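You operate a simulated robot arm through the tools that you are given. There is no shell and no other tool. Be economical: measure what you need, move in short steps, check, and stop when the job is done.

The job below is to be done with a simulated two-armed robot. You get a single attempt, and the scene is never put back.

## Task
Pack the grey and pink rolls in the linen bag and zip it.
Fine: hold the bag while you zip it.

It is judged by the outcome, as a careful person would: the job done as asked, and still so three seconds after it is handed in. It fails if anything else is knocked over, pushed out of place, dropped, spilled or broken.

## Robot
Two 6-joint arms with two-finger grippers on one trunk, on a base that drives. Base frame: it is fixed to the floor where the robot stands at the start and does not move with it; the origin is under the middle of the robot, x ahead of it, y to its left, z up. Lengths are in mm, angles in degrees, forces in N, time in s.
The left shoulder is at the start at [30, 178, 1063], the right one opposite. With the tool pointing down near the work surface each hand reaches from about 480 to 820 mm from the robot's upright axis, wherever it stands, measured 20 degrees to its own side. Places, roughly: bag flap [800, -400, 1100]; blue cloth roll (16x6x6 cm) [400, 500, 900]; dark blue loop towel (6x5x27 cm) [800, -300, 1200]; green cloth roll (16x6x6 cm) [500, 300, 900]; linen bag [700, -500, 900]; linen bag zip [600, -600, 900]. Payload 2.54 kg a hand.
Tool frame (each hand has its own): the origin (TCP) lies between the finger pads and is the grasp point; the fingertips stand 30 mm ahead of it; z points along the fingers, y is the line along which they close. The gripper opens to 116 mm. The gripper's body begins 95 mm behind the TCP.
Orientation is that of the tool frame in the base frame, as a unit quaternion [w, x, y, z]. With the fingers straight down and closing along the base's y, the tool's x points along the base's -x, its y along +y and its z along -z.

## Interface
- The arms move only by the tool play_rows. It takes "left_series", "right_series" or both (then of equal length, played together; a hand with none holds still); each is one flat list of numbers, 7 for each row, row after row: the shift along the base's x, y, z in m, then the turn, a rotation vector about the base's x, y, z in degrees, then the opening, from 0 (shut) to 1 (fully open). In form: [tx, ty, tz, ax, ay, az, grip, tx, ty, tz, ax, ay, az, grip, ...]. A call has 1 to 10 rows; each row is the pose to reach, as a shift and turn from the pose commanded when the call began. A row lasts 0.2 s, in which the tool goes at most 50 mm and 8.6 degrees; a call with a longer step from one row to the next is refused whole, and so is a gripper value outside its range. A pose out of reach is approached as far as the arm can. The call stops where the force on the tool passes 70 N (or 10 N more than at its start, if that is more) or the arm is blocked; 0.2 s more then pass. Each finger travels about 153 mm/s and halts on what it meets, pressing with about 38 N; the grip force reading is that of the motor and also rises with nothing between the fingers. The clock runs only during rows and for 0.2 s after the last one: add rows that repeat a pose to give the fingers time. The reply holds the time, the measured pose of the TCP, the force on the tool along the base axes, the opening and the grip force, in the units named above and with some noise, with the torque about the TCP (base axes, N m) and any sound that the robot's microphone picked up, and new pictures: "show" is both (left out), scene, wrist or none (wrist: the cameras of the hands that moved).
- Cameras (640 x 400 px; columns grow to the right, rows downward): "scene" is now at [56.2, 3.6, 1780.7]; the picture's right is [-0.08, -1.00, -0.00], its down [-0.75, 0.06, -0.66] and it looks along [0.66, -0.05, -0.75] (base axes); focal length 288 px, centre (320, 200). "left" rides on the left gripper at [69, 15, -122] in its tool frame; the picture's right is [-0.21, 0.98, 0.00], its down [-0.83, -0.18, -0.53] and it looks along [-0.52, -0.11, 0.85] (tool axes); focal length 251 px, centre (320, 200). "right" rides on the right gripper at [69, -15, -122] in its tool frame; the picture's right is [0.21, 0.98, 0.00], its down [-0.83, 0.18, -0.53] and it looks along [-0.52, 0.11, 0.85] (tool axes); focal length 251 px, centre (320, 200). There is no depth. A picture from a camera that has moved, and an enlarged one, comes with that camera's place and axes in the base frame and with its lens. The place of the scene camera against the robot may be out by one fixed shift of up to 18 mm in any direction.
- slide_trunk(by): slides the trunk up (or, below 0, down) by that many mm; the arms and the scene camera ride with it, the base frame stays. It gives what a move gives, with no picture.
- steer(legs): drives the robot by 1 to 6 legs, each [ahead, left, turn to the left] in mm, mm and degrees, along the robot's own axes; the way and the turn of a leg run together, so that a leg with both is an arc; at most 1500 mm and 180 degrees a leg. The arms and the cameras ride along, it lands a little off, and it stops where it bumps. It gives what a move gives, and a new picture of the scene camera.
- turn_head(pan, tilt): turns the head with the scene camera to pan (to the left, within 143 degrees either way) and tilt (down, from -29 to 69), counted from straight ahead of the robot. It gives what a move gives, and a new picture of the scene camera.
- close_up(camera, box): a new picture of the part [left, top, right, bottom] of that camera's present view, enlarged. It takes no simulated time.
- close_job(): hands the job in; it is judged then, once.

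Go step by step. Nothing tells you exact positions but the pictures and the camera data: compare them with the known pose of the tool, close in by small moves and look again before you grip or let go. The budget is 120 turns and 260 pictures, counting those below and the enlarged ones. Unless the task says otherwise, let go and move clear before handing in, and close with one line.

The tools are called after ">>>" by a JSON object that holds its "api" and its "payload". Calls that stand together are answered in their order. play_rows: Moves the arms, as the interface text tells. Its arguments: {"type":"object","properties":{"left_series":{"type":"array","items":{"type":"number"}},"right_series":{"type":"array","items":{"type":"number"}},"show":{"type":"string","enum":["both","scene","wrist","none"]}},"required":[]} The other tools are called the same way: slide_trunk (by) slides the trunk up or down; steer (legs) drives the base; turn_head (pan, tilt) turns the head that bears the scene camera; close_up (camera, box) takes an enlarged picture of a part of a camera's view; close_job () hands the job in.

At the start:

```text
time_s: 0.0
left_ee_pos: [472.2, -36.6, 1264.4]
left_ee_rot: [0.0, 0.0, 1.0, 0.001]
left_ft_force: [0.1, 0.0, -0.5]
left_wrist_torque: [0.01, 0.02, -0.01]
left_width: 116.1
left_finger_force: 0.0
right_ee_pos: [319.1, -444.8, 1346.9]
right_ee_rot: [0.0, 0.0, 1.0, -0.001]
right_ft_force: [0.2, 0.0, 0.9]
right_wrist_torque: [0.02, 0.0, 0.03]
right_width: 115.9
right_finger_force: 0.0
trunk travel left (down, up): [-275.0, 265.0]
robot x, y, heading: [-1.8, 0.9, 0.1]
head pan, tilt: [-4.4, 48.8]
```

scene: 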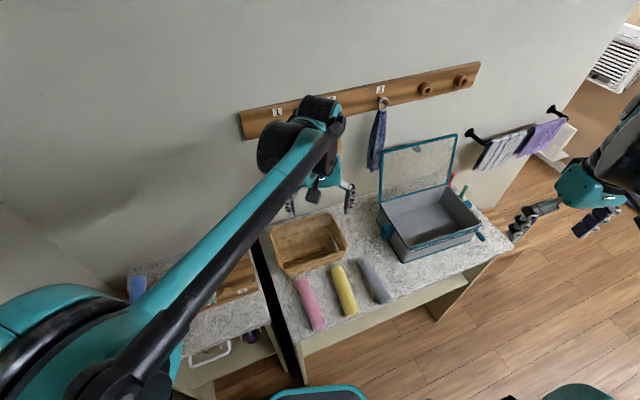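
right: 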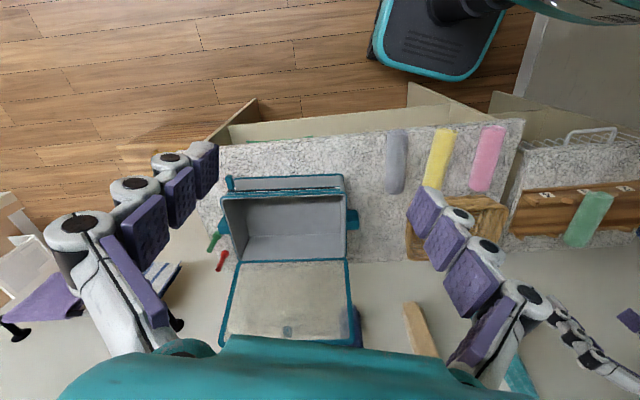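
left: 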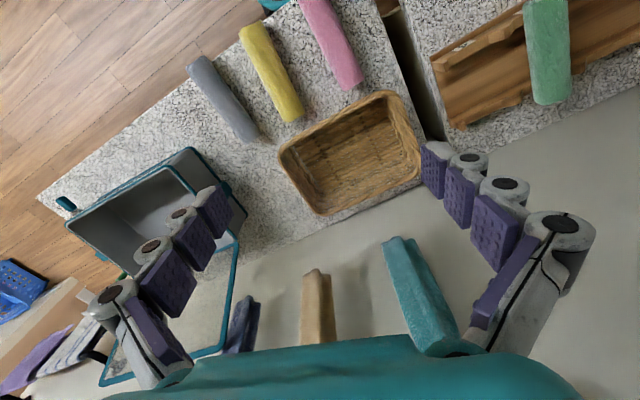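

I see an open linen bag (box with its flap standing up at the back) on the right of the counter, and grey, yellow and pink rolls in front of a basket. First I look closer at the bag and the rolls.

>>> {"api": "close_up", "payload": {"camera": "scene", "box": [340, 120, 520, 280]}}

>>> {"api": "close_up", "payload": {"camera": "right", "box": [190, 120, 530, 350]}}

>>> {"api": "close_up", "payload": {"camera": "left", "box": [40, 0, 440, 260]}}

```text
2.50 times, centred on (430, 200) of scene
camera zoom: at [56.2, 3.6, 1780.7], right [-0.08, -1.0, 0.0], down [-0.75, 0.06, -0.66], along [0.66, -0.05, -0.75], focal length 721 px, centre (45, 200)
```

zoom: 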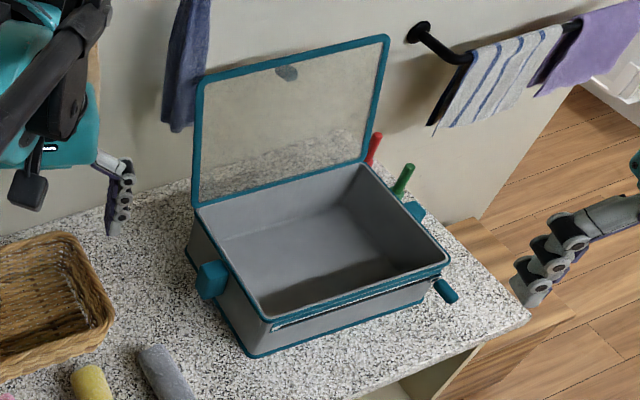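

```text
1.74 times, centred on (360, 235) of right
camera zoom: at [250.4, -460.2, 1469.9], right [-0.21, 0.98, 0.0], down [0.83, 0.18, 0.53], along [0.52, 0.11, -0.85], focal length 437 px, centre (250, 139)
```

zoom: 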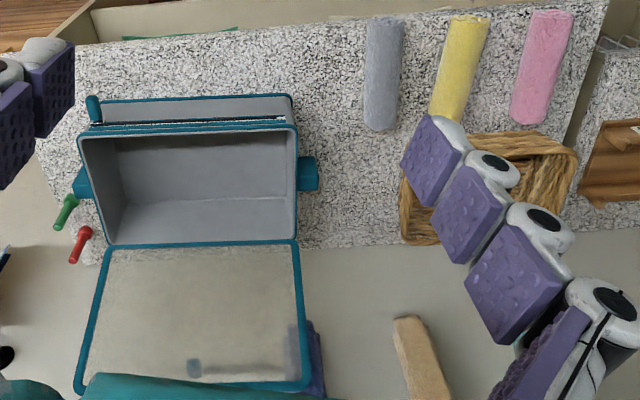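

```text
1.54 times, centred on (240, 130) of left
camera zoom: at [404.5, -22.7, 1386.3], right [0.21, 0.98, 0.0], down [0.83, -0.18, 0.53], along [0.52, -0.11, -0.85], focal length 387 px, centre (443, 308)
```

zoom: 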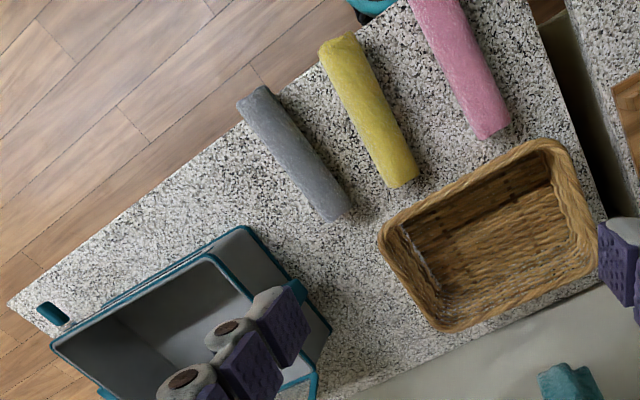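

Triangulating: grey roll centre is about (465,-218,875), pink (408,0,875), bag rim at z≈950 centred on (680,-455), yawed ~15°, flap leaning back to z≈1150, zip pull at the front right corner. I clear the left arm to its side and then drive to the right.

>>> {"api": "play_rows", "payload": {"left_series": [0, 0.05, 0.01, 0, 0, 0, 1, 0, 0.1, 0.02, 0, 0, 0, 1, 0, 0.15, 0.03, 0, 0, 0, 1, 0, 0.2, 0.04, 0, 0, 0, 1, 0, 0.25, 0.05, 0, 0, 0, 1], "show": "scene"}}

>>> {"api": "steer", "payload": {"legs": [[0, -300, 0]]}}

```text
refused: row 1 steps farther than a row can; nothing moved
```

```text
time_s: 2.0
left_ee_pos: [471.4, -333.1, 1266.4]
left_ee_rot: [0.0, 0.0, 1.0, 0.0]
left_ft_force: [-0.7, -0.5, -0.5]
left_wrist_torque: [0.04, 0.01, 0.02]
left_width: 116.2
left_finger_force: 0.1
right_ee_pos: [317.3, -740.6, 1347.2]
right_ee_rot: [0.0, 0.001, 1.0, -0.002]
right_ft_force: [0.0, -0.1, 0.5]
right_wrist_torque: [0.04, 0.01, -0.02]
right_width: 116.0
right_finger_force: 0.0
trunk travel left (down, up): [-275.0, 265.0]
robot x, y, heading: [-2.3, -295.5, -0.2]
head pan, tilt: [-4.4, 48.8]
camera scene: at [56.0, -292.0, 1780.7], right [-0.08, -1.0, 0.0], down [-0.75, 0.06, -0.66], along [0.66, -0.05, -0.75], focal length 288 px, centre (320, 200)
```

scene: 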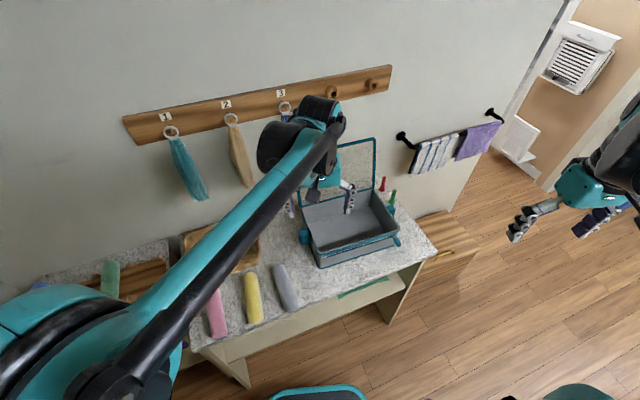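

The drive went well. Now the left arm moves aside while the right starts toward the rolls.

>>> {"api": "play_rows", "payload": {"left_series": [0, 0.045, 0.01, 0, 0, 0, 1, 0, 0.09, 0.02, 0, 0, 0, 1, 0, 0.135, 0.03, 0, 0, 0, 1, 0, 0.18, 0.04, 0, 0, 0, 1, 0, 0.225, 0.05, 0, 0, 0, 1, 0, 0.27, 0.06, 0, 0, 0, 1, 0, 0.315, 0.07, 0, 0, 0, 1, 0, 0.36, 0.08, 0, 0, 0, 1, 0, 0.405, 0.09, 0, 0, 0, 1, 0, 0.45, 0.1, 0, 0, 0, 1], "right_series": [0.015, 0.03, -0.01, 0, 0, 0, 1, 0.03, 0.06, -0.02, 0, 0, 0, 1, 0.045, 0.09, -0.03, 0, 0, 0, 1, 0.06, 0.12, -0.04, 0, 0, 0, 1, 0.075, 0.15, -0.05, 0, 0, 0, 1, 0.09, 0.18, -0.06, 0, 0, 0, 1, 0.105, 0.21, -0.07, 0, 0, 0, 1, 0.12, 0.24, -0.08, 0, 0, 0, 1, 0.135, 0.27, -0.09, 0, 0, 0, 1, 0.148, 0.3, -0.1, 0, 0, 0, 1]}}

```text
time_s: 4.2
left_ee_pos: [474.1, 120.4, 1362.0]
left_ee_rot: [0.0, 0.001, 1.0, -0.001]
left_ft_force: [0.1, 0.8, -0.2]
left_wrist_torque: [-0.07, 0.05, -0.02]
left_width: 116.0
left_finger_force: 0.0
right_ee_pos: [467.4, -437.2, 1246.6]
right_ee_rot: [-0.001, 0.001, 1.0, -0.001]
right_ft_force: [-0.1, 0.3, 0.1]
right_wrist_torque: [-0.04, -0.01, 0.02]
right_width: 116.0
right_finger_force: 0.0
trunk travel left (down, up): [-275.0, 265.0]
robot x, y, heading: [-1.3, -297.1, -0.1]
head pan, tilt: [-4.4, 48.8]
camera scene: at [57.4, -287.9, 1780.7], right [-0.08, -1.0, 0.0], down [-0.75, 0.06, -0.66], along [0.66, -0.05, -0.75], focal length 288 px, centre (320, 200)
camera right: at [398.7, -452.5, 1369.8], right [-0.21, 0.98, 0.0], down [0.83, 0.18, 0.53], along [0.52, 0.11, -0.85], focal length 251 px, centre (320, 200)
camera left: at [406.0, 135.1, 1484.3], right [0.22, 0.98, 0.0], down [0.83, -0.18, 0.53], along [0.52, -0.12, -0.85], focal length 251 px, centre (320, 200)
```

scene: 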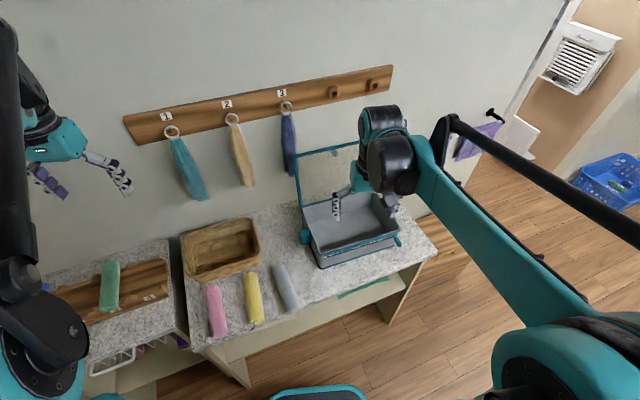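
right: 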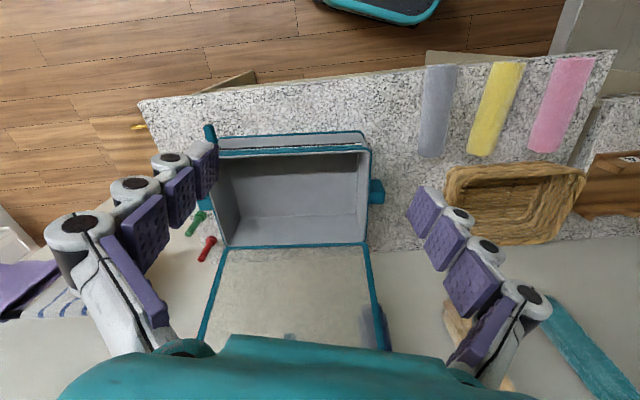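
left: 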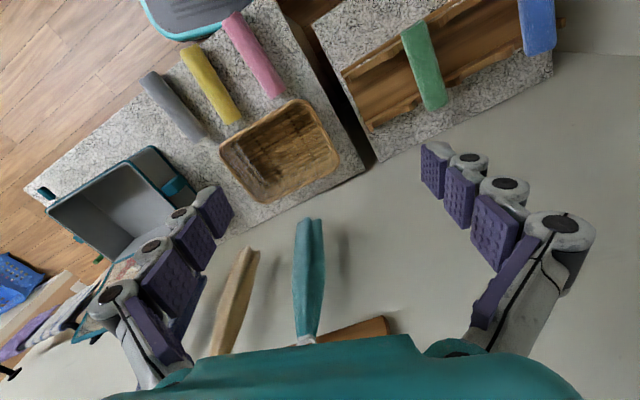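

Next the right hand goes above the grey roll, yawed about 16.5° to close across it.

>>> {"api": "play_rows", "payload": {"right_series": [0, 0.031, -0.028, 0, 0, 2.4, 1, 0, 0.062, -0.056, 0, 0, 4.8, 1, 0, 0.094, -0.084, 0, 0, 7.2, 1, 0, 0.125, -0.112, 0, 0, 9.6, 1, 0, 0.156, -0.14, 0, 0, 12, 1, 0, 0.188, -0.168, 0, 0, 14.4, 1, -0.002, 0.219, -0.196, 0, 0, 16.5, 1]}}

```text
time_s: 5.8
left_ee_pos: [472.2, 119.7, 1362.8]
left_ee_rot: [0.0, 0.0, 1.0, -0.001]
left_ft_force: [-0.1, -0.6, 0.1]
left_wrist_torque: [-0.02, -0.02, -0.01]
left_width: 116.0
left_finger_force: 0.0
right_ee_pos: [464.1, -219.1, 1051.8]
right_ee_rot: [0.0, -0.143, 0.99, -0.002]
right_ft_force: [0.7, 1.2, -0.5]
right_wrist_torque: [-0.03, 0.02, -0.03]
right_width: 116.0
right_finger_force: 0.1
trunk travel left (down, up): [-275.0, 265.0]
robot x, y, heading: [-0.9, -295.3, -0.4]
head pan, tilt: [-4.4, 48.8]
camera scene: at [56.8, -289.6, 1780.7], right [-0.08, -1.0, 0.0], down [-0.75, 0.06, -0.66], along [0.66, -0.05, -0.75], focal length 288 px, centre (320, 200)
camera right: at [403.1, -253.1, 1173.9], right [-0.48, 0.88, 0.0], down [0.74, 0.41, 0.53], along [0.47, 0.26, -0.85], focal length 251 px, centre (320, 200)
```

scene: 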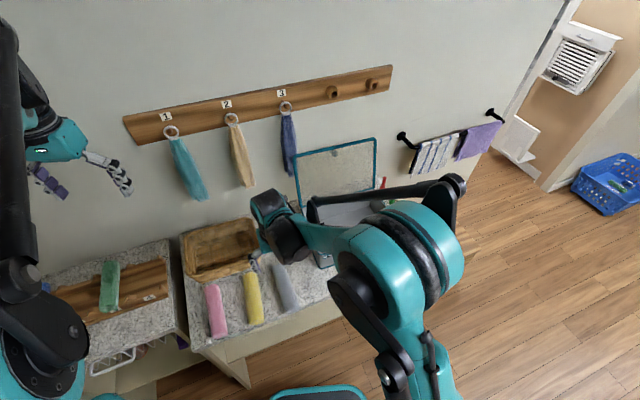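
right: 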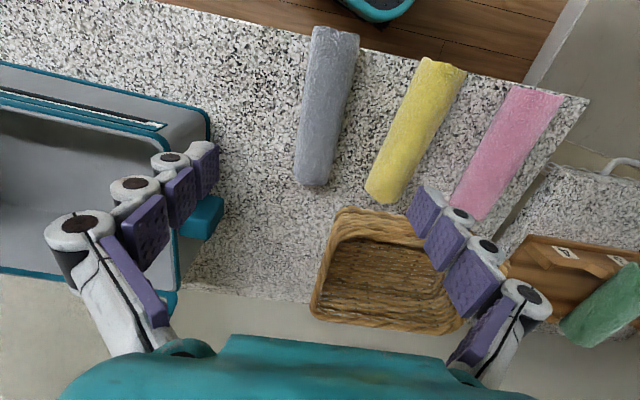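

The hand lines up over the grey roll to within a few mm and degrees. I correct and come down part way, with the fingers a bit narrower to stay clear of the yellow roll.

>>> {"api": "play_rows", "payload": {"right_series": [0, 0.003, -0.04, 0, 0, 1.5, 0.85, 0, 0.004, -0.08, 0, 0, 3, 0.85, 0, 0.004, -0.12, 0, 0, 4, 0.85, 0, 0.004, -0.14, 0, 0, 4, 0.85], "show": "wrist"}}

```text
time_s: 6.8
left_ee_pos: [472.8, 117.7, 1363.8]
left_ee_rot: [0.001, 0.0, 1.0, 0.0]
left_ft_force: [-0.7, 0.3, 0.2]
left_wrist_torque: [0.03, 0.01, -0.03]
left_width: 116.0
left_finger_force: 0.2
right_ee_pos: [464.2, -217.7, 911.1]
right_ee_rot: [0.0, -0.178, 0.984, -0.001]
right_ft_force: [0.0, 0.6, 0.1]
right_wrist_torque: [-0.01, 0.0, 0.02]
right_width: 98.5
right_finger_force: 0.2
trunk travel left (down, up): [-275.0, 265.0]
robot x, y, heading: [-0.5, -297.9, 0.1]
head pan, tilt: [-4.4, 48.8]
camera right: at [406.1, -255.9, 1033.5], right [-0.54, 0.84, 0.0], down [0.71, 0.46, 0.53], along [0.45, 0.29, -0.85], focal length 251 px, centre (320, 200)
```

right: 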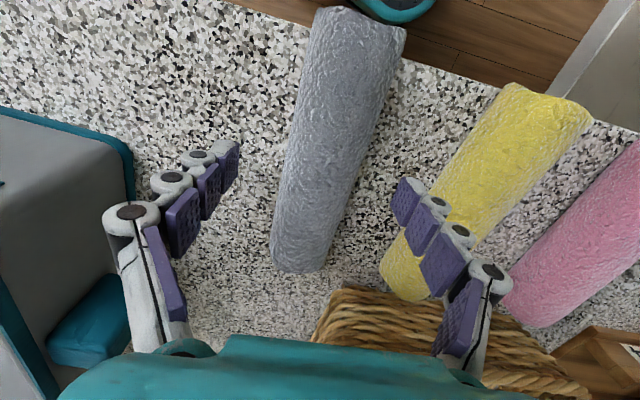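

Aligned well; narrowing a little and lowering to grip height.

>>> {"api": "play_rows", "payload": {"right_series": [-0.001, 0.003, 0, 0, 0, 0, 0.74, -0.001, 0.003, -0.015, 0, 0, 0, 0.74, -0.001, 0.003, -0.028, 0, 0, 0, 0.74], "show": "both"}}

```text
time_s: 7.6
left_ee_pos: [472.9, 118.1, 1363.8]
left_ee_rot: [0.0, 0.0, 1.0, 0.001]
left_ft_force: [0.0, -0.3, 0.0]
left_wrist_torque: [0.0, 0.02, -0.02]
left_width: 116.0
left_finger_force: 0.2
right_ee_pos: [463.9, -214.1, 884.3]
right_ee_rot: [0.0, -0.177, 0.984, 0.0]
right_ft_force: [-0.1, -1.0, 0.4]
right_wrist_torque: [0.01, -0.01, 0.01]
right_width: 85.8
right_finger_force: 0.1
trunk travel left (down, up): [-275.0, 265.0]
robot x, y, heading: [1.6, -296.4, 0.2]
head pan, tilt: [-4.4, 48.8]
camera scene: at [56.3, -290.8, 1780.7], right [-0.08, -1.0, 0.0], down [-0.75, 0.06, -0.66], along [0.66, -0.05, -0.75], focal length 288 px, centre (320, 200)
camera right: at [405.5, -252.8, 1006.3], right [-0.54, 0.84, 0.0], down [0.71, 0.46, 0.53], along [0.45, 0.29, -0.85], focal length 251 px, centre (320, 200)
```

scene: 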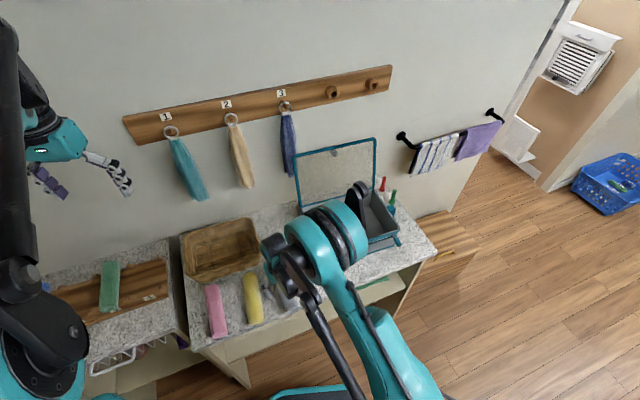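
right: 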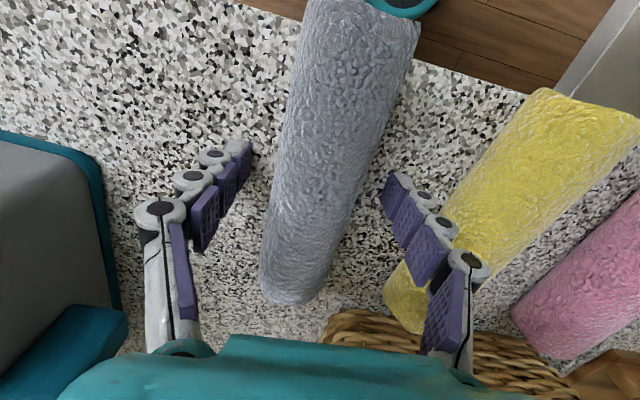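

The fingers straddle the grey roll; I close and lift.

>>> {"api": "play_rows", "payload": {"right_series": [0, 0, -0.004, 0, 0, 0, 0.5, 0, 0, -0.004, 0, 0, 0, 0.4, 0, 0, -0.004, 0, 0, 0, 0.4, 0, 0, 0.04, 0, 0, 0, 0.4, 0, 0, 0.085, 0, 0, 0, 0.4, 0, 0, 0.13, 0, 0, 0, 0.4, 0, 0, 0.175, 0, 0, 0, 0.4], "show": "wrist"}}

```text
time_s: 8.1
left_ee_pos: [465.3, 117.7, 1367.7]
left_ee_rot: [0.002, 0.0, 1.0, 0.001]
left_ft_force: [-0.2, 0.5, 0.6]
left_wrist_torque: [-0.02, -0.02, 0.01]
left_width: 116.0
left_finger_force: 0.1
right_ee_pos: [461.4, -211.9, 889.3]
right_ee_rot: [0.006, -0.177, 0.984, 0.001]
right_ft_force: [6.9, 10.6, 104.8]
right_wrist_torque: [0.25, 0.96, -0.17]
right_width: 52.1
right_finger_force: 44.8
trunk travel left (down, up): [-275.0, 265.0]
robot x, y, heading: [-0.5, -295.4, -0.0]
head pan, tilt: [-4.4, 48.8]
stopped in row 2 (right hand): the force on the tool passed its limit at 91 N (the readings are from after the stop); the commanded pose is now the measured one
camera right: at [401.5, -250.6, 1009.9], right [-0.54, 0.84, 0.0], down [0.7, 0.46, 0.54], along [0.46, 0.29, -0.84], focal length 251 px, centre (320, 200)
```

right: 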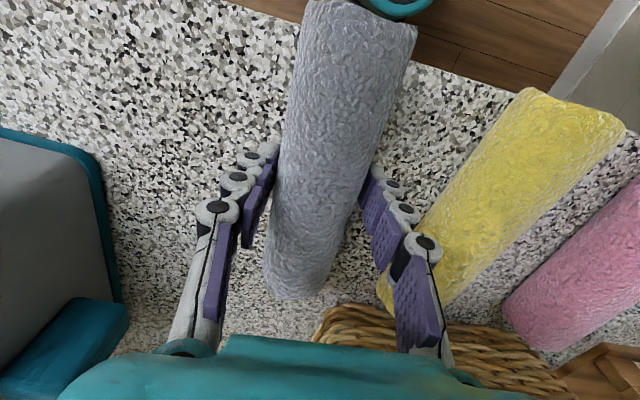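

Fingertips touched the table while closing; I lift slightly while finishing the grip.

>>> {"api": "play_rows", "payload": {"right_series": [0, 0, 0.002, 0, 0, 0, 0.4, 0, 0, 0.003, 0, 0, 0, 0.35, 0, 0, 0.003, 0, 0, 0, 0.35, 0, 0, 0.03, 0, 0, 0, 0.35, 0, 0, 0.07, 0, 0, 0, 0.35, 0, 0, 0.115, 0, 0, 0, 0.35, 0, 0, 0.16, 0, 0, 0, 0.35, 0, 0, 0.205, 0, 0, 0, 0.35], "show": "both"}}

```text
time_s: 9.9
left_ee_pos: [471.3, 116.0, 1364.3]
left_ee_rot: [0.001, 0.0, 1.0, 0.001]
left_ft_force: [-0.2, -0.7, -0.7]
left_wrist_torque: [-0.01, -0.05, -0.01]
left_width: 116.1
left_finger_force: 0.0
right_ee_pos: [463.6, -212.4, 1086.8]
right_ee_rot: [0.003, -0.178, 0.984, 0.0]
right_ft_force: [-0.2, -0.4, -0.2]
right_wrist_torque: [-0.01, -0.03, -0.01]
right_width: 50.9
right_finger_force: 38.5
trunk travel left (down, up): [-275.0, 265.0]
robot x, y, heading: [1.2, -293.6, 0.1]
head pan, tilt: [-4.4, 48.8]
camera scene: at [55.9, -291.4, 1780.7], right [-0.08, -1.0, 0.0], down [-0.75, 0.06, -0.66], along [0.66, -0.05, -0.75], focal length 288 px, centre (320, 200)
camera right: at [405.5, -253.2, 1208.8], right [-0.54, 0.84, 0.0], down [0.71, 0.46, 0.54], along [0.45, 0.29, -0.84], focal length 251 px, centre (320, 200)
```

scene: 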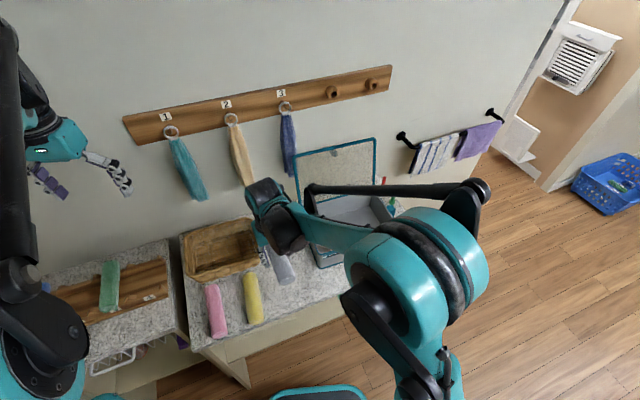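
right: 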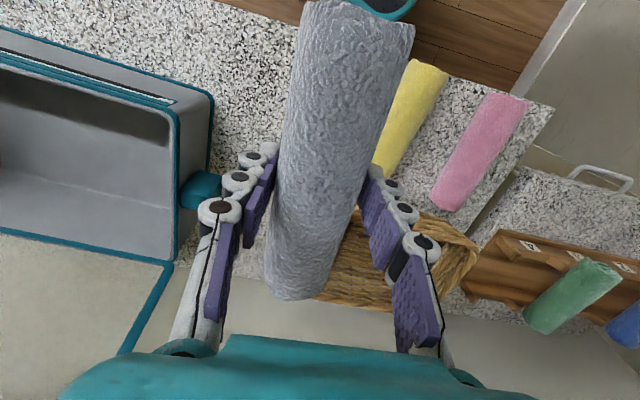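

The grey roll is held and centred. I carry it over the right half of the bag at (695,-516), aligning to the bag's yaw.

>>> {"api": "play_rows", "payload": {"right_series": [0.029, -0.038, 0, 0, 0, -0.7, 0.35, 0.058, -0.076, 0, 0, 0, -1.4, 0.35, 0.087, -0.114, 0, 0, 0, -2.1, 0.35, 0.116, -0.152, 0, 0, 0, -2.8, 0.35, 0.144, -0.19, 0, 0, 0, -3.5, 0.35, 0.173, -0.228, 0, 0, 0, -4.2, 0.35, 0.202, -0.266, 0, 0, 0, -5, 0.35, 0.231, -0.304, 0, 0, 0, -5.5, 0.35], "show": "both"}}

```text
time_s: 11.7
left_ee_pos: [474.3, 116.1, 1363.7]
left_ee_rot: [0.0, 0.0, 1.0, 0.001]
left_ft_force: [0.4, -0.2, 0.2]
left_wrist_torque: [0.06, 0.01, -0.01]
left_width: 116.1
left_finger_force: 0.2
right_ee_pos: [696.8, -517.7, 1085.3]
right_ee_rot: [0.002, -0.13, 0.992, 0.0]
right_ft_force: [0.2, -0.7, 0.2]
right_wrist_torque: [0.02, -0.01, -0.01]
right_width: 51.0
right_finger_force: 38.0
trunk travel left (down, up): [-275.0, 265.0]
robot x, y, heading: [-0.3, -290.9, 0.2]
head pan, tilt: [-4.4, 48.8]
camera scene: at [58.1, -292.8, 1780.6], right [-0.08, -1.0, 0.0], down [-0.75, 0.06, -0.66], along [0.66, -0.05, -0.75], focal length 288 px, centre (320, 200)
camera right: at [633.4, -551.3, 1207.6], right [-0.46, 0.89, 0.0], down [0.75, 0.39, 0.54], along [0.48, 0.25, -0.84], focal length 251 px, centre (320, 200)
```

scene: 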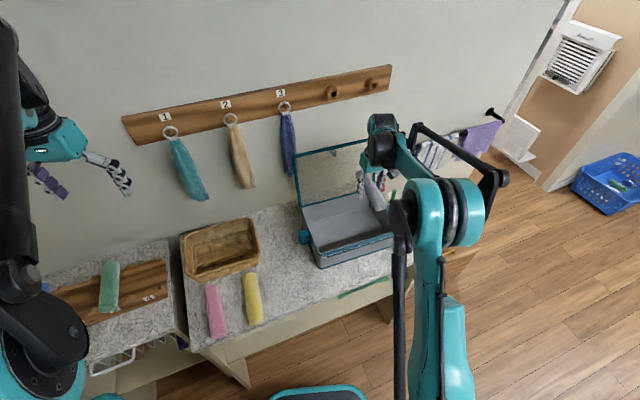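
right: 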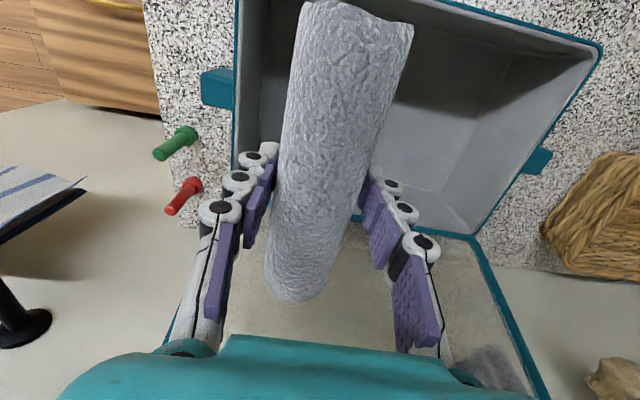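

The roll is well inside the rim outline. Lowering it into the bag.

>>> {"api": "play_rows", "payload": {"right_series": [-0.003, -0.002, -0.045, 0, 0, 0, 0.35, -0.003, -0.002, -0.09, 0, 0, 0, 0.35, -0.003, -0.002, -0.13, 0, 0, 0, 0.35, -0.003, -0.002, -0.165, 0, 0, 0, 0.35, -0.003, -0.002, -0.175, 0, 0, 0, 0.35], "show": "wrist"}}

```text
time_s: 12.9
left_ee_pos: [473.5, 117.8, 1363.4]
left_ee_rot: [0.0, 0.0, 1.0, 0.001]
left_ft_force: [0.1, -0.8, 0.0]
left_wrist_torque: [-0.02, 0.01, 0.0]
left_width: 116.0
left_finger_force: 0.1
right_ee_pos: [692.1, -521.0, 912.1]
right_ee_rot: [0.003, -0.129, 0.992, 0.0]
right_ft_force: [-0.7, -0.9, -0.7]
right_wrist_torque: [0.03, 0.01, 0.02]
right_width: 50.7
right_finger_force: 38.0
trunk travel left (down, up): [-275.0, 265.0]
robot x, y, heading: [1.7, -293.6, 0.0]
head pan, tilt: [-4.4, 48.8]
camera right: at [628.5, -554.0, 1033.3], right [-0.46, 0.89, 0.0], down [0.75, 0.39, 0.54], along [0.48, 0.24, -0.84], focal length 251 px, centre (320, 200)
```

right: 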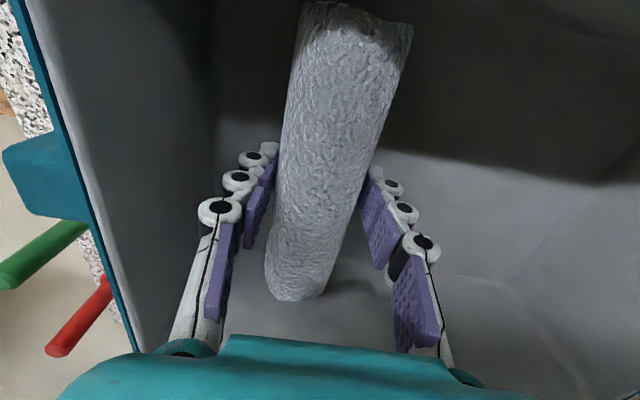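

No contact yet; the last centimetre down, slowly.

>>> {"api": "play_rows", "payload": {"right_series": [0, 0, -0.005, 0, 0, 0, 0.35, 0, 0, -0.01, 0, 0, 0, 0.35, 0, 0, -0.015, 0, 0, 0, 0.35], "show": "none"}}

```text
time_s: 13.7
left_ee_pos: [472.4, 117.7, 1364.5]
left_ee_rot: [0.0, 0.0, 1.0, 0.0]
left_ft_force: [0.3, -0.1, -0.9]
left_wrist_torque: [-0.03, -0.01, 0.03]
left_width: 116.3
left_finger_force: 0.1
right_ee_pos: [692.8, -518.3, 896.4]
right_ee_rot: [0.003, -0.129, 0.992, 0.0]
right_ft_force: [-0.1, 0.4, -0.1]
right_wrist_torque: [0.0, -0.02, 0.0]
right_width: 51.1
right_finger_force: 38.1
trunk travel left (down, up): [-275.0, 265.0]
robot x, y, heading: [-1.1, -294.8, -0.0]
head pan, tilt: [-4.4, 48.8]
```

>>> {"api": "play_rows", "payload": {"right_series": [0, 0, -0.003, 0, 0, 0, 0.35, 0, 0, -0.006, 0, 0, 0, 0.35, 0, 0, -0.008, 0, 0, 0, 0.35], "show": "wrist"}}

```text
time_s: 14.5
left_ee_pos: [469.8, 119.0, 1364.8]
left_ee_rot: [0.001, 0.001, 1.0, 0.0]
left_ft_force: [0.6, 1.3, -0.3]
left_wrist_torque: [0.05, 0.04, -0.03]
left_width: 116.1
left_finger_force: 0.1
right_ee_pos: [692.6, -519.5, 892.7]
right_ee_rot: [0.004, -0.128, 0.992, 0.0]
right_ft_force: [9.3, -5.6, 40.5]
right_wrist_torque: [-0.21, -0.08, 0.01]
right_width: 50.9
right_finger_force: 37.9
trunk travel left (down, up): [-275.0, 265.0]
robot x, y, heading: [0.5, -294.6, -0.3]
head pan, tilt: [-4.4, 48.8]
camera right: at [629.3, -551.8, 1014.1], right [-0.46, 0.89, -0.01], down [0.75, 0.39, 0.54], along [0.48, 0.24, -0.84], focal length 251 px, centre (320, 200)
```

right: 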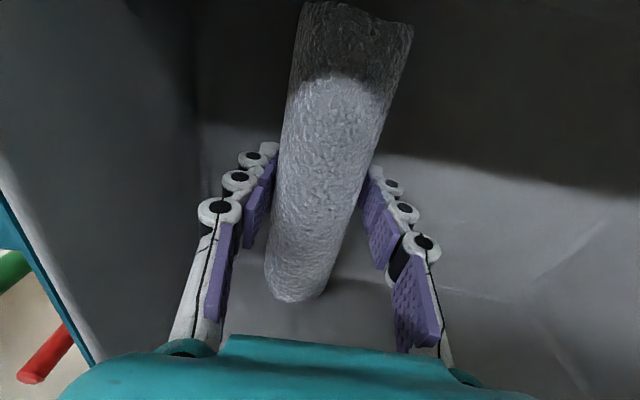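

It rests on the bag floor. I ease up a hair, open, and rise out.

>>> {"api": "play_rows", "payload": {"right_series": [0, 0, 0.003, 0, 0, 0, 0.45, 0, 0, 0.003, 0, 0, 0, 0.7, 0, 0, 0.003, 0, 0, 0, 0.72, 0, 0, 0.04, 0, 0, 0, 0.72, 0, 0, 0.085, 0, 0, 0, 0.72, 0, 0, 0.13, 0, 0, 0, 0.72, 0, 0, 0.175, 0, 0, 0, 0.72, 0, 0, 0.2, 0, 0, 0, 0.72], "show": "wrist"}}

```text
time_s: 16.3
left_ee_pos: [472.5, 118.1, 1364.7]
left_ee_rot: [0.0, 0.0, 1.0, -0.001]
left_ft_force: [-0.7, -0.7, 0.4]
left_wrist_torque: [0.0, 0.0, -0.02]
left_width: 115.9
left_finger_force: 0.1
right_ee_pos: [692.8, -519.0, 1091.1]
right_ee_rot: [0.003, -0.129, 0.992, 0.001]
right_ft_force: [-0.3, 0.5, 0.1]
right_wrist_torque: [-0.04, 0.0, 0.02]
right_width: 83.8
right_finger_force: 0.0
trunk travel left (down, up): [-275.0, 265.0]
robot x, y, heading: [-0.4, -295.5, -0.1]
head pan, tilt: [-4.4, 48.8]
camera right: at [629.6, -551.8, 1212.4], right [-0.46, 0.89, 0.0], down [0.75, 0.39, 0.54], along [0.48, 0.25, -0.84], focal length 251 px, centre (320, 200)
```

right: 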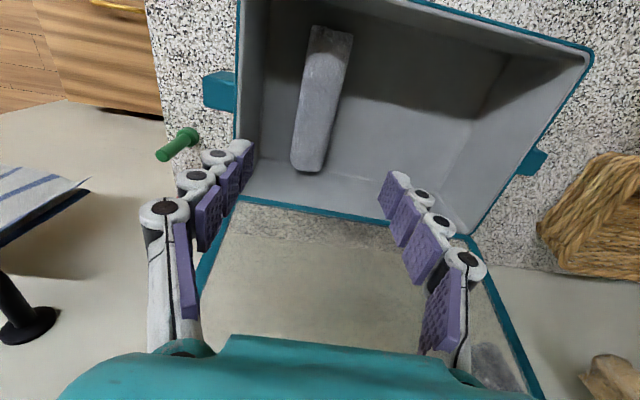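

The grey roll lies neatly in the bag. Now the right hand heads for the pink roll, with the left arm drawing farther aside.

>>> {"api": "play_rows", "payload": {"left_series": [-0.01, 0.02, 0, 0, 0, 0, 1, -0.02, 0.04, 0, 0, 0, 0, 1, -0.03, 0.06, 0, 0, 0, 0, 1, -0.04, 0.08, 0, 0, 0, 0, 1, -0.05, 0.1, 0, 0, 0, 0, 1, -0.06, 0.12, 0, 0, 0, 0, 1, -0.07, 0.14, 0, 0, 0, 0, 1, -0.08, 0.16, 0, 0, 0, 0, 1, -0.09, 0.18, 0, 0, 0, 0, 1], "right_series": [-0.022, 0.042, 0, 0, 0, 0.6, 0.8, -0.044, 0.084, 0, 0, 0, 1.2, 0.8, -0.066, 0.126, 0, 0, 0, 1.8, 0.8, -0.088, 0.168, 0, 0, 0, 2.4, 0.8, -0.11, 0.21, 0, 0, 0, 3, 0.8, -0.132, 0.252, 0, 0, 0, 3.6, 0.8, -0.154, 0.294, 0, 0, 0, 4.2, 0.8, -0.176, 0.336, 0, 0, 0, 4.8, 0.8, -0.19, 0.37, 0, 0, 0, 5.2, 0.8], "show": "scene"}}

>>> {"api": "play_rows", "payload": {"right_series": [-0.02, 0.04, -0.01, 0, 0, 0.5, 0.8, -0.045, 0.08, -0.02, 0, 0, 1, 0.8, -0.07, 0.115, -0.03, 0, 0, 1.5, 0.8, -0.093, 0.15, -0.04, 0, 0, 1.5, 0.8], "show": "both"}}

```text
time_s: 18.3
left_ee_pos: [382.0, 299.6, 1363.4]
left_ee_rot: [-0.001, 0.001, 1.0, -0.001]
left_ft_force: [0.5, 0.1, -0.7]
left_wrist_torque: [-0.09, -0.01, 0.0]
left_width: 116.2
left_finger_force: 0.0
right_ee_pos: [500.1, -144.5, 1092.2]
right_ee_rot: [0.004, -0.173, 0.985, -0.001]
right_ft_force: [1.1, 0.4, 0.1]
right_wrist_torque: [-0.02, 0.01, 0.02]
right_width: 92.6
right_finger_force: 0.2
trunk travel left (down, up): [-275.0, 265.0]
robot x, y, heading: [-1.6, -291.8, -0.0]
head pan, tilt: [-4.4, 48.8]
camera scene: at [56.0, -288.5, 1780.7], right [-0.08, -1.0, 0.0], down [-0.75, 0.06, -0.66], along [0.66, -0.05, -0.75], focal length 288 px, centre (320, 200)
```

scene: 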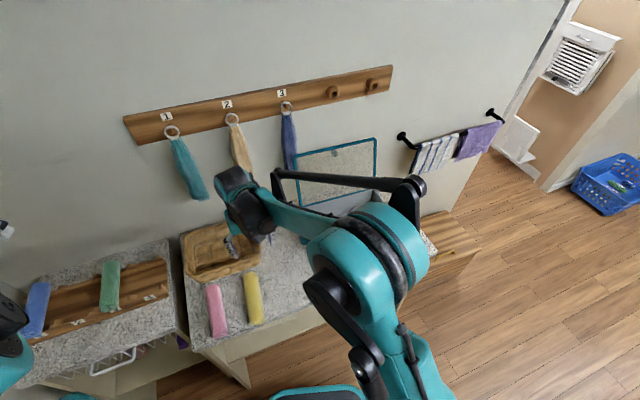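

```text
time_s: 19.3
left_ee_pos: [383.3, 297.7, 1362.1]
left_ee_rot: [0.0, -0.001, 1.0, -0.001]
left_ft_force: [-0.7, 0.5, 0.2]
left_wrist_torque: [-0.07, -0.03, 0.0]
left_width: 116.1
left_finger_force: 0.0
right_ee_pos: [408.7, 4.3, 1053.3]
right_ee_rot: [0.003, -0.188, 0.982, 0.0]
right_ft_force: [0.0, 0.1, -0.2]
right_wrist_torque: [0.01, 0.0, -0.02]
right_width: 92.8
right_finger_force: 0.1
trunk travel left (down, up): [-275.0, 265.0]
robot x, y, heading: [0.4, -293.9, 0.0]
head pan, tilt: [-4.4, 48.8]
camera scene: at [55.8, -288.5, 1780.7], right [-0.08, -1.0, 0.0], down [-0.75, 0.06, -0.66], along [0.66, -0.05, -0.75], focal length 288 px, centre (320, 200)
camera right: at [349.7, -35.6, 1174.3], right [-0.56, 0.83, 0.0], down [0.7, 0.47, 0.54], along [0.45, 0.3, -0.84], focal length 251 px, centre (320, 200)
```

scene: 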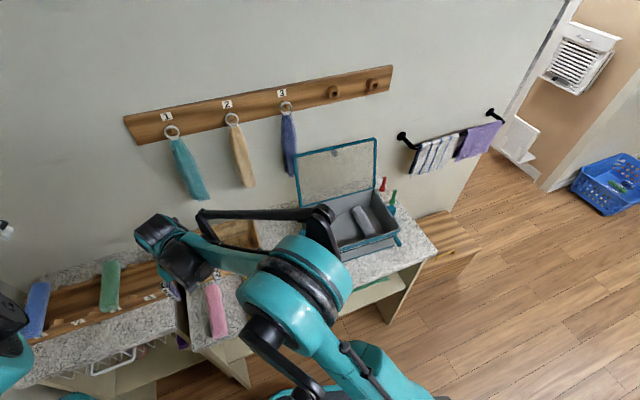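
right: 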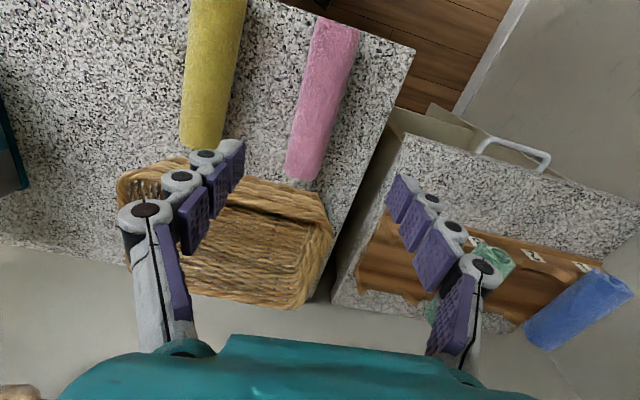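

Aligned on the pink roll. I descend to 895 and check.

>>> {"api": "play_rows", "payload": {"right_series": [-0.002, 0, -0.045, 0, 0, 0, 0.75, -0.004, -0.001, -0.09, 0, 0, 0, 0.75, -0.004, -0.001, -0.13, 0, 0, 0, 0.75, -0.004, -0.001, -0.159, 0, 0, 0, 0.75], "show": "wrist"}}

```text
time_s: 20.3
left_ee_pos: [384.1, 296.2, 1364.9]
left_ee_rot: [0.0, 0.0, 1.0, 0.0]
left_ft_force: [1.4, -0.8, -0.2]
left_wrist_torque: [0.02, 0.01, 0.0]
left_width: 116.0
left_finger_force: 0.0
right_ee_pos: [405.4, 0.7, 891.3]
right_ee_rot: [0.003, -0.187, 0.982, 0.001]
right_ft_force: [0.6, 0.0, 0.8]
right_wrist_torque: [0.01, -0.01, 0.02]
right_width: 86.9
right_finger_force: 0.1
trunk travel left (down, up): [-275.0, 265.0]
robot x, y, heading: [4.3, -295.9, -0.0]
head pan, tilt: [-4.4, 48.8]
camera right: at [346.9, -39.2, 1012.1], right [-0.56, 0.83, 0.0], down [0.7, 0.47, 0.54], along [0.45, 0.3, -0.84], focal length 251 px, centre (320, 200)
```

right: 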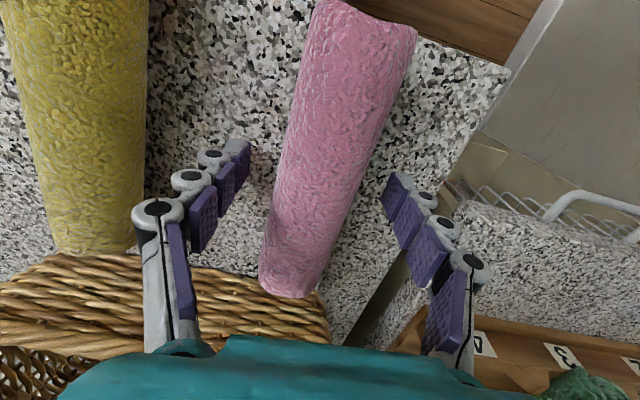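

Well straddled; closing and lifting.

>>> {"api": "play_rows", "payload": {"right_series": [0, 0, 0.001, 0, 0, 0, 0.5, 0, 0, 0.002, 0, 0, 0, 0.38, 0, 0, 0.002, 0, 0, 0, 0.35, 0, 0, 0.03, 0, 0, 0, 0.35, 0, 0, 0.07, 0, 0, 0, 0.35, 0, 0, 0.115, 0, 0, 0, 0.35, 0, 0, 0.16, 0, 0, 0, 0.35, 0, 0, 0.2, 0, 0, 0, 0.35], "show": "wrist"}}

```text
time_s: 22.1
left_ee_pos: [383.5, 296.0, 1364.9]
left_ee_rot: [0.0, -0.001, 1.0, 0.0]
left_ft_force: [-0.5, -0.7, 0.1]
left_wrist_torque: [0.03, -0.03, -0.01]
left_width: 116.1
left_finger_force: 0.0
right_ee_pos: [406.6, 1.0, 1092.4]
right_ee_rot: [0.003, -0.187, 0.982, 0.001]
right_ft_force: [0.1, -0.2, 0.0]
right_wrist_torque: [0.01, -0.04, 0.02]
right_width: 52.1
right_finger_force: 37.6
trunk travel left (down, up): [-275.0, 265.0]
robot x, y, heading: [2.1, -297.8, -0.2]
head pan, tilt: [-4.4, 48.8]
camera right: at [347.8, -39.3, 1213.6], right [-0.56, 0.83, 0.0], down [0.7, 0.47, 0.54], along [0.45, 0.3, -0.84], focal length 251 px, centre (320, 200)
```

right: 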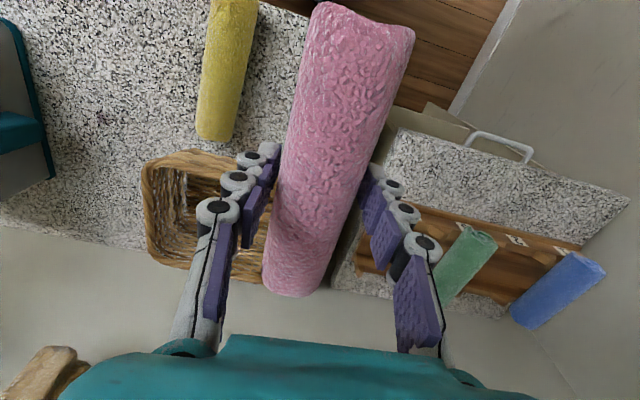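

The pink roll is held. Carrying it over the left half of the bag at (662,-395).

>>> {"api": "play_rows", "payload": {"right_series": [0.0256, -0.0396, 0, 0, 0, -0.6, 0.35, 0.0512, -0.0792, 0, 0, 0, -1.3, 0.35, 0.0768, -0.1188, 0, 0, 0, -1.9, 0.35, 0.1024, -0.1584, 0, 0, 0, -2.6, 0.35, 0.128, -0.198, 0, 0, 0, -3.2, 0.35, 0.1536, -0.2376, 0, 0, 0, -3.9, 0.35, 0.1792, -0.2772, 0, 0, 0, -4.5, 0.35, 0.2048, -0.3168, 0, 0, 0, -5.2, 0.35, 0.2304, -0.3564, 0, 0, 0, -5.8, 0.35, 0.256, -0.396, 0, 0, 0, -6.5, 0.35], "show": "wrist"}}

```text
time_s: 24.3
left_ee_pos: [385.2, 296.1, 1363.4]
left_ee_rot: [0.0, -0.001, 1.0, 0.0]
left_ft_force: [0.0, 0.2, -1.4]
left_wrist_torque: [0.04, 0.03, 0.0]
left_width: 116.1
left_finger_force: 0.2
right_ee_pos: [664.3, -399.5, 1090.8]
right_ee_rot: [0.003, -0.131, 0.991, 0.0]
right_ft_force: [0.3, -0.2, 0.0]
right_wrist_torque: [0.06, 0.01, -0.01]
right_width: 51.5
right_finger_force: 37.6
trunk travel left (down, up): [-275.0, 265.0]
robot x, y, heading: [-1.7, -298.1, 0.1]
head pan, tilt: [-4.4, 48.8]
camera right: at [601.4, -433.0, 1212.9], right [-0.46, 0.89, 0.0], down [0.75, 0.39, 0.54], along [0.48, 0.25, -0.84], focal length 251 px, centre (320, 200)
```

right: 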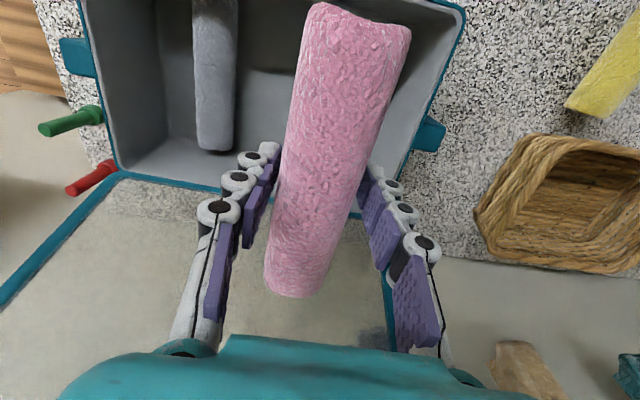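

Good clearance to both the left wall and the grey roll; lowering.

>>> {"api": "play_rows", "payload": {"right_series": [0, 0, -0.045, 0, 0, 0, 0.35, 0, 0, -0.09, 0, 0, 0, 0.35, 0, 0, -0.13, 0, 0, 0, 0.35, 0, 0, -0.165, 0, 0, 0, 0.35, 0, 0, -0.18, 0, 0, 0, 0.35, 0, 0, -0.19, 0, 0, 0, 0.35, 0, 0, -0.194, 0, 0, 0, 0.35], "show": "wrist"}}

```text
time_s: 25.9
left_ee_pos: [383.4, 298.0, 1363.1]
left_ee_rot: [0.0, -0.001, 1.0, 0.0]
left_ft_force: [-0.6, 0.8, 0.8]
left_wrist_torque: [-0.03, 0.0, 0.01]
left_width: 115.9
left_finger_force: 0.0
right_ee_pos: [661.9, -396.2, 895.3]
right_ee_rot: [0.003, -0.131, 0.991, 0.001]
right_ft_force: [0.2, -0.3, -0.1]
right_wrist_torque: [0.03, -0.07, -0.06]
right_width: 51.0
right_finger_force: 38.1
trunk travel left (down, up): [-275.0, 265.0]
robot x, y, heading: [0.1, -296.8, 0.2]
head pan, tilt: [-4.4, 48.8]
camera right: at [599.4, -429.6, 1017.6], right [-0.46, 0.89, 0.0], down [0.75, 0.39, 0.54], along [0.48, 0.25, -0.84], focal length 251 px, centre (320, 200)
```

right: 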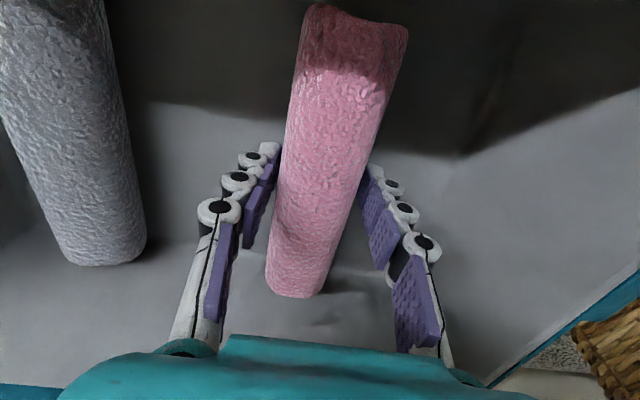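

Two more millimetres, then release and rise.

>>> {"api": "play_rows", "payload": {"right_series": [0, 0, -0.003, 0, 0, 0, 0.35, 0, 0, -0.003, 0, 0, 0, 0.5, 0, 0, -0.002, 0, 0, 0, 0.7, 0, 0, 0, 0, 0, 0, 0.7, 0, 0, 0.04, 0, 0, 0, 0.7, 0, 0, 0.085, 0, 0, 0, 0.7, 0, 0, 0.13, 0, 0, 0, 0.7, 0, 0, 0.175, 0, 0, 0, 0.7, -0.03, 0, 0.21, 0, 0, 0, 0.7], "show": "both"}}

```text
time_s: 27.9
left_ee_pos: [380.3, 296.7, 1365.5]
left_ee_rot: [0.0, 0.001, 1.0, 0.0]
left_ft_force: [-0.3, 0.3, -0.5]
left_wrist_torque: [0.01, -0.05, 0.01]
left_width: 116.1
left_finger_force: 0.0
right_ee_pos: [629.9, -393.5, 1109.5]
right_ee_rot: [0.004, -0.131, 0.991, 0.0]
right_ft_force: [0.0, 0.1, 1.1]
right_wrist_torque: [0.0, -0.05, 0.03]
right_width: 81.4
right_finger_force: 0.1
trunk travel left (down, up): [-275.0, 265.0]
robot x, y, heading: [1.4, -297.8, -0.1]
head pan, tilt: [-4.4, 48.8]
camera scene: at [52.8, -290.6, 1780.8], right [-0.08, -1.0, 0.0], down [-0.75, 0.06, -0.66], along [0.66, -0.05, -0.75], focal length 288 px, centre (320, 200)
camera right: at [567.5, -426.7, 1230.0], right [-0.46, 0.89, 0.0], down [0.75, 0.39, 0.54], along [0.48, 0.25, -0.84], focal length 251 px, centre (320, 200)
```

scene: 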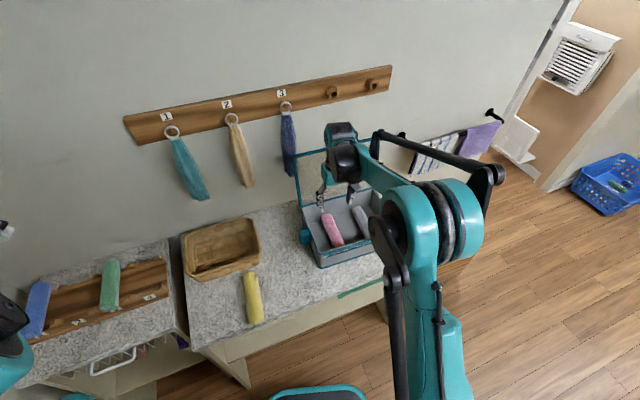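
right: 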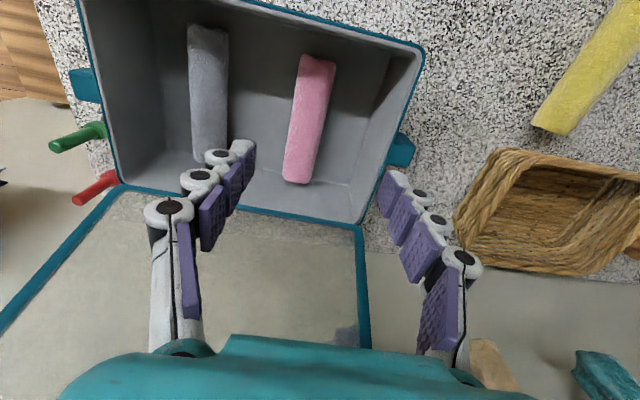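

Both rolls are in the bag. Next is the flap: it leans back about 16° with its free edge near z≈1150 and about 75 mm from the wall, so I plan to hook closed fingers behind its edge and swing it forward. I raise the trunk and drive a bit nearer for reach.

>>> {"api": "slide_trunk", "payload": {"by": 180}}

>>> {"api": "steer", "payload": {"legs": [[0, -70, 0], [50, 0, 0]]}}

>>> {"api": "close_up", "payload": {"camera": "right", "box": [0, 0, 640, 400]}}

```text
time_s: 29.9
left_ee_pos: [382.5, 297.8, 1542.6]
left_ee_rot: [0.001, -0.001, 1.0, 0.0]
left_ft_force: [0.3, 0.7, -0.3]
left_wrist_torque: [-0.01, -0.02, -0.02]
left_width: 115.7
left_finger_force: 0.0
right_ee_pos: [633.1, -394.5, 1286.9]
right_ee_rot: [0.003, -0.132, 0.991, 0.001]
right_ft_force: [0.4, 0.3, 0.8]
right_wrist_torque: [0.01, -0.05, 0.02]
right_width: 81.1
right_finger_force: 0.1
trunk travel left (down, up): [-455.0, 85.0]
robot x, y, heading: [-0.1, -294.2, 0.2]
head pan, tilt: [-4.4, 48.8]
```

```text
time_s: 31.4
left_ee_pos: [428.3, 230.7, 1544.9]
left_ee_rot: [0.002, -0.001, 1.0, -0.001]
left_ft_force: [-0.9, -0.2, -0.1]
left_wrist_torque: [-0.06, -0.08, 0.01]
left_width: 116.0
left_finger_force: 0.0
right_ee_pos: [677.7, -460.1, 1289.2]
right_ee_rot: [0.004, -0.133, 0.991, -0.001]
right_ft_force: [-1.0, 0.4, 0.1]
right_wrist_torque: [-0.05, -0.05, -0.04]
right_width: 81.2
right_finger_force: 0.0
trunk travel left (down, up): [-455.0, 85.0]
robot x, y, heading: [50.2, -364.1, -0.1]
head pan, tilt: [-4.4, 48.8]
camera scene: at [99.7, -357.5, 1960.9], right [-0.08, -1.0, 0.0], down [-0.75, 0.06, -0.66], along [0.66, -0.05, -0.75], focal length 288 px, centre (320, 200)
```

scene: 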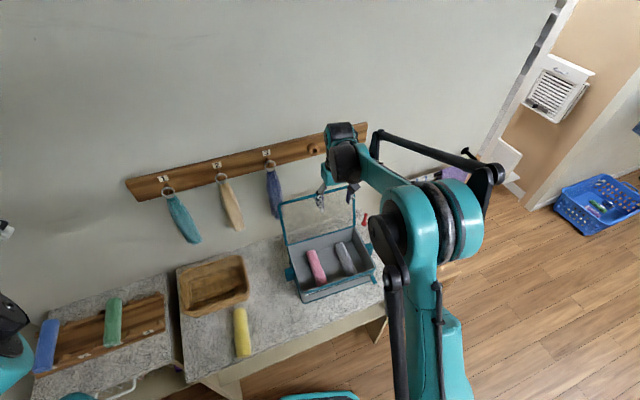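

```text
1.00 times, centred on (320, 200) of right (not enlarged: the box is as wide or as high as the picture)
camera zoom: at [615.2, -493.7, 1410.4], right [-0.46, 0.89, 0.0], down [0.75, 0.39, 0.54], along [0.48, 0.25, -0.84], focal length 251 px, centre (320, 200)
```

zoom: 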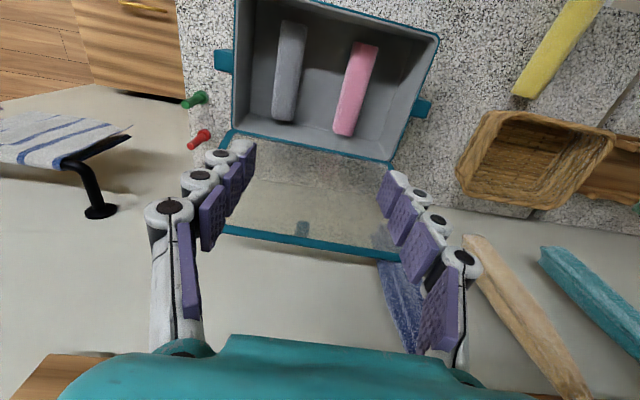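

From here the flap's free edge reads about (838,-438,1150) right of its middle, with the towel hanging behind its left corner. I close the fingers, tilt them forward 25° and bring them over the edge on its right half, still above it.

>>> {"api": "play_rows", "payload": {"right_series": [0.03, 0.004, 0, 1.1, -4, 0, 0.4, 0.06, 0.008, 0, 2.2, -8.1, 0, 0, 0.09, 0.012, -0.005, 3.3, -12.1, 0, 0, 0.12, 0.016, -0.01, 4.4, -16.1, 0, 0, 0.15, 0.02, -0.02, 5.5, -20.1, 0, 0, 0.175, 0.022, -0.035, 6.5, -24.2, 0, 0], "show": "both"}}

```text
time_s: 32.8
left_ee_pos: [432.6, 227.6, 1543.9]
left_ee_rot: [0.0, -0.001, 1.0, -0.001]
left_ft_force: [-0.2, -0.5, -0.6]
left_wrist_torque: [0.01, -0.02, 0.01]
left_width: 115.9
left_finger_force: 0.1
right_ee_pos: [857.8, -440.2, 1251.0]
right_ee_rot: [0.217, -0.13, 0.967, 0.028]
right_ft_force: [0.6, 1.0, -0.5]
right_wrist_torque: [-0.01, 0.03, 0.02]
right_width: 0.0
right_finger_force: 28.7
trunk travel left (down, up): [-455.0, 85.0]
robot x, y, heading: [50.3, -364.6, 0.2]
head pan, tilt: [-4.4, 48.8]
camera scene: at [107.4, -360.8, 1960.6], right [-0.08, -1.0, 0.0], down [-0.75, 0.06, -0.66], along [0.66, -0.05, -0.75], focal length 288 px, centre (320, 200)
camera right: at [751.2, -485.9, 1332.3], right [-0.44, 0.89, -0.09], down [0.45, 0.31, 0.84], along [0.77, 0.33, -0.54], focal length 251 px, centre (320, 200)
```

scene: 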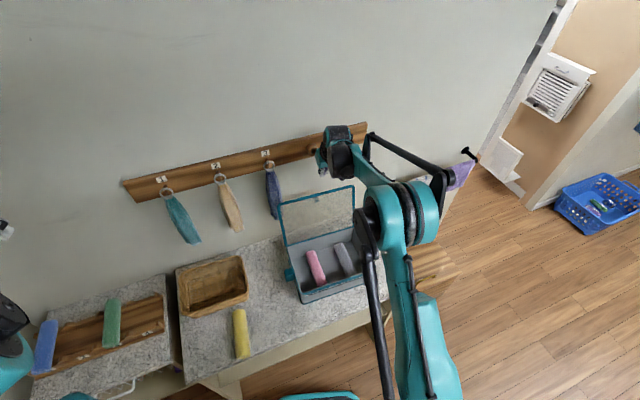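
right: 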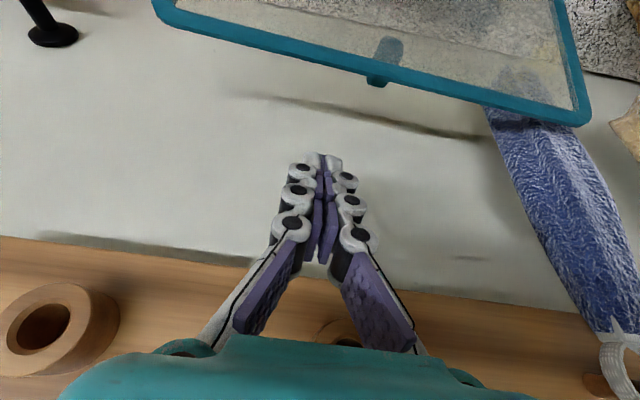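

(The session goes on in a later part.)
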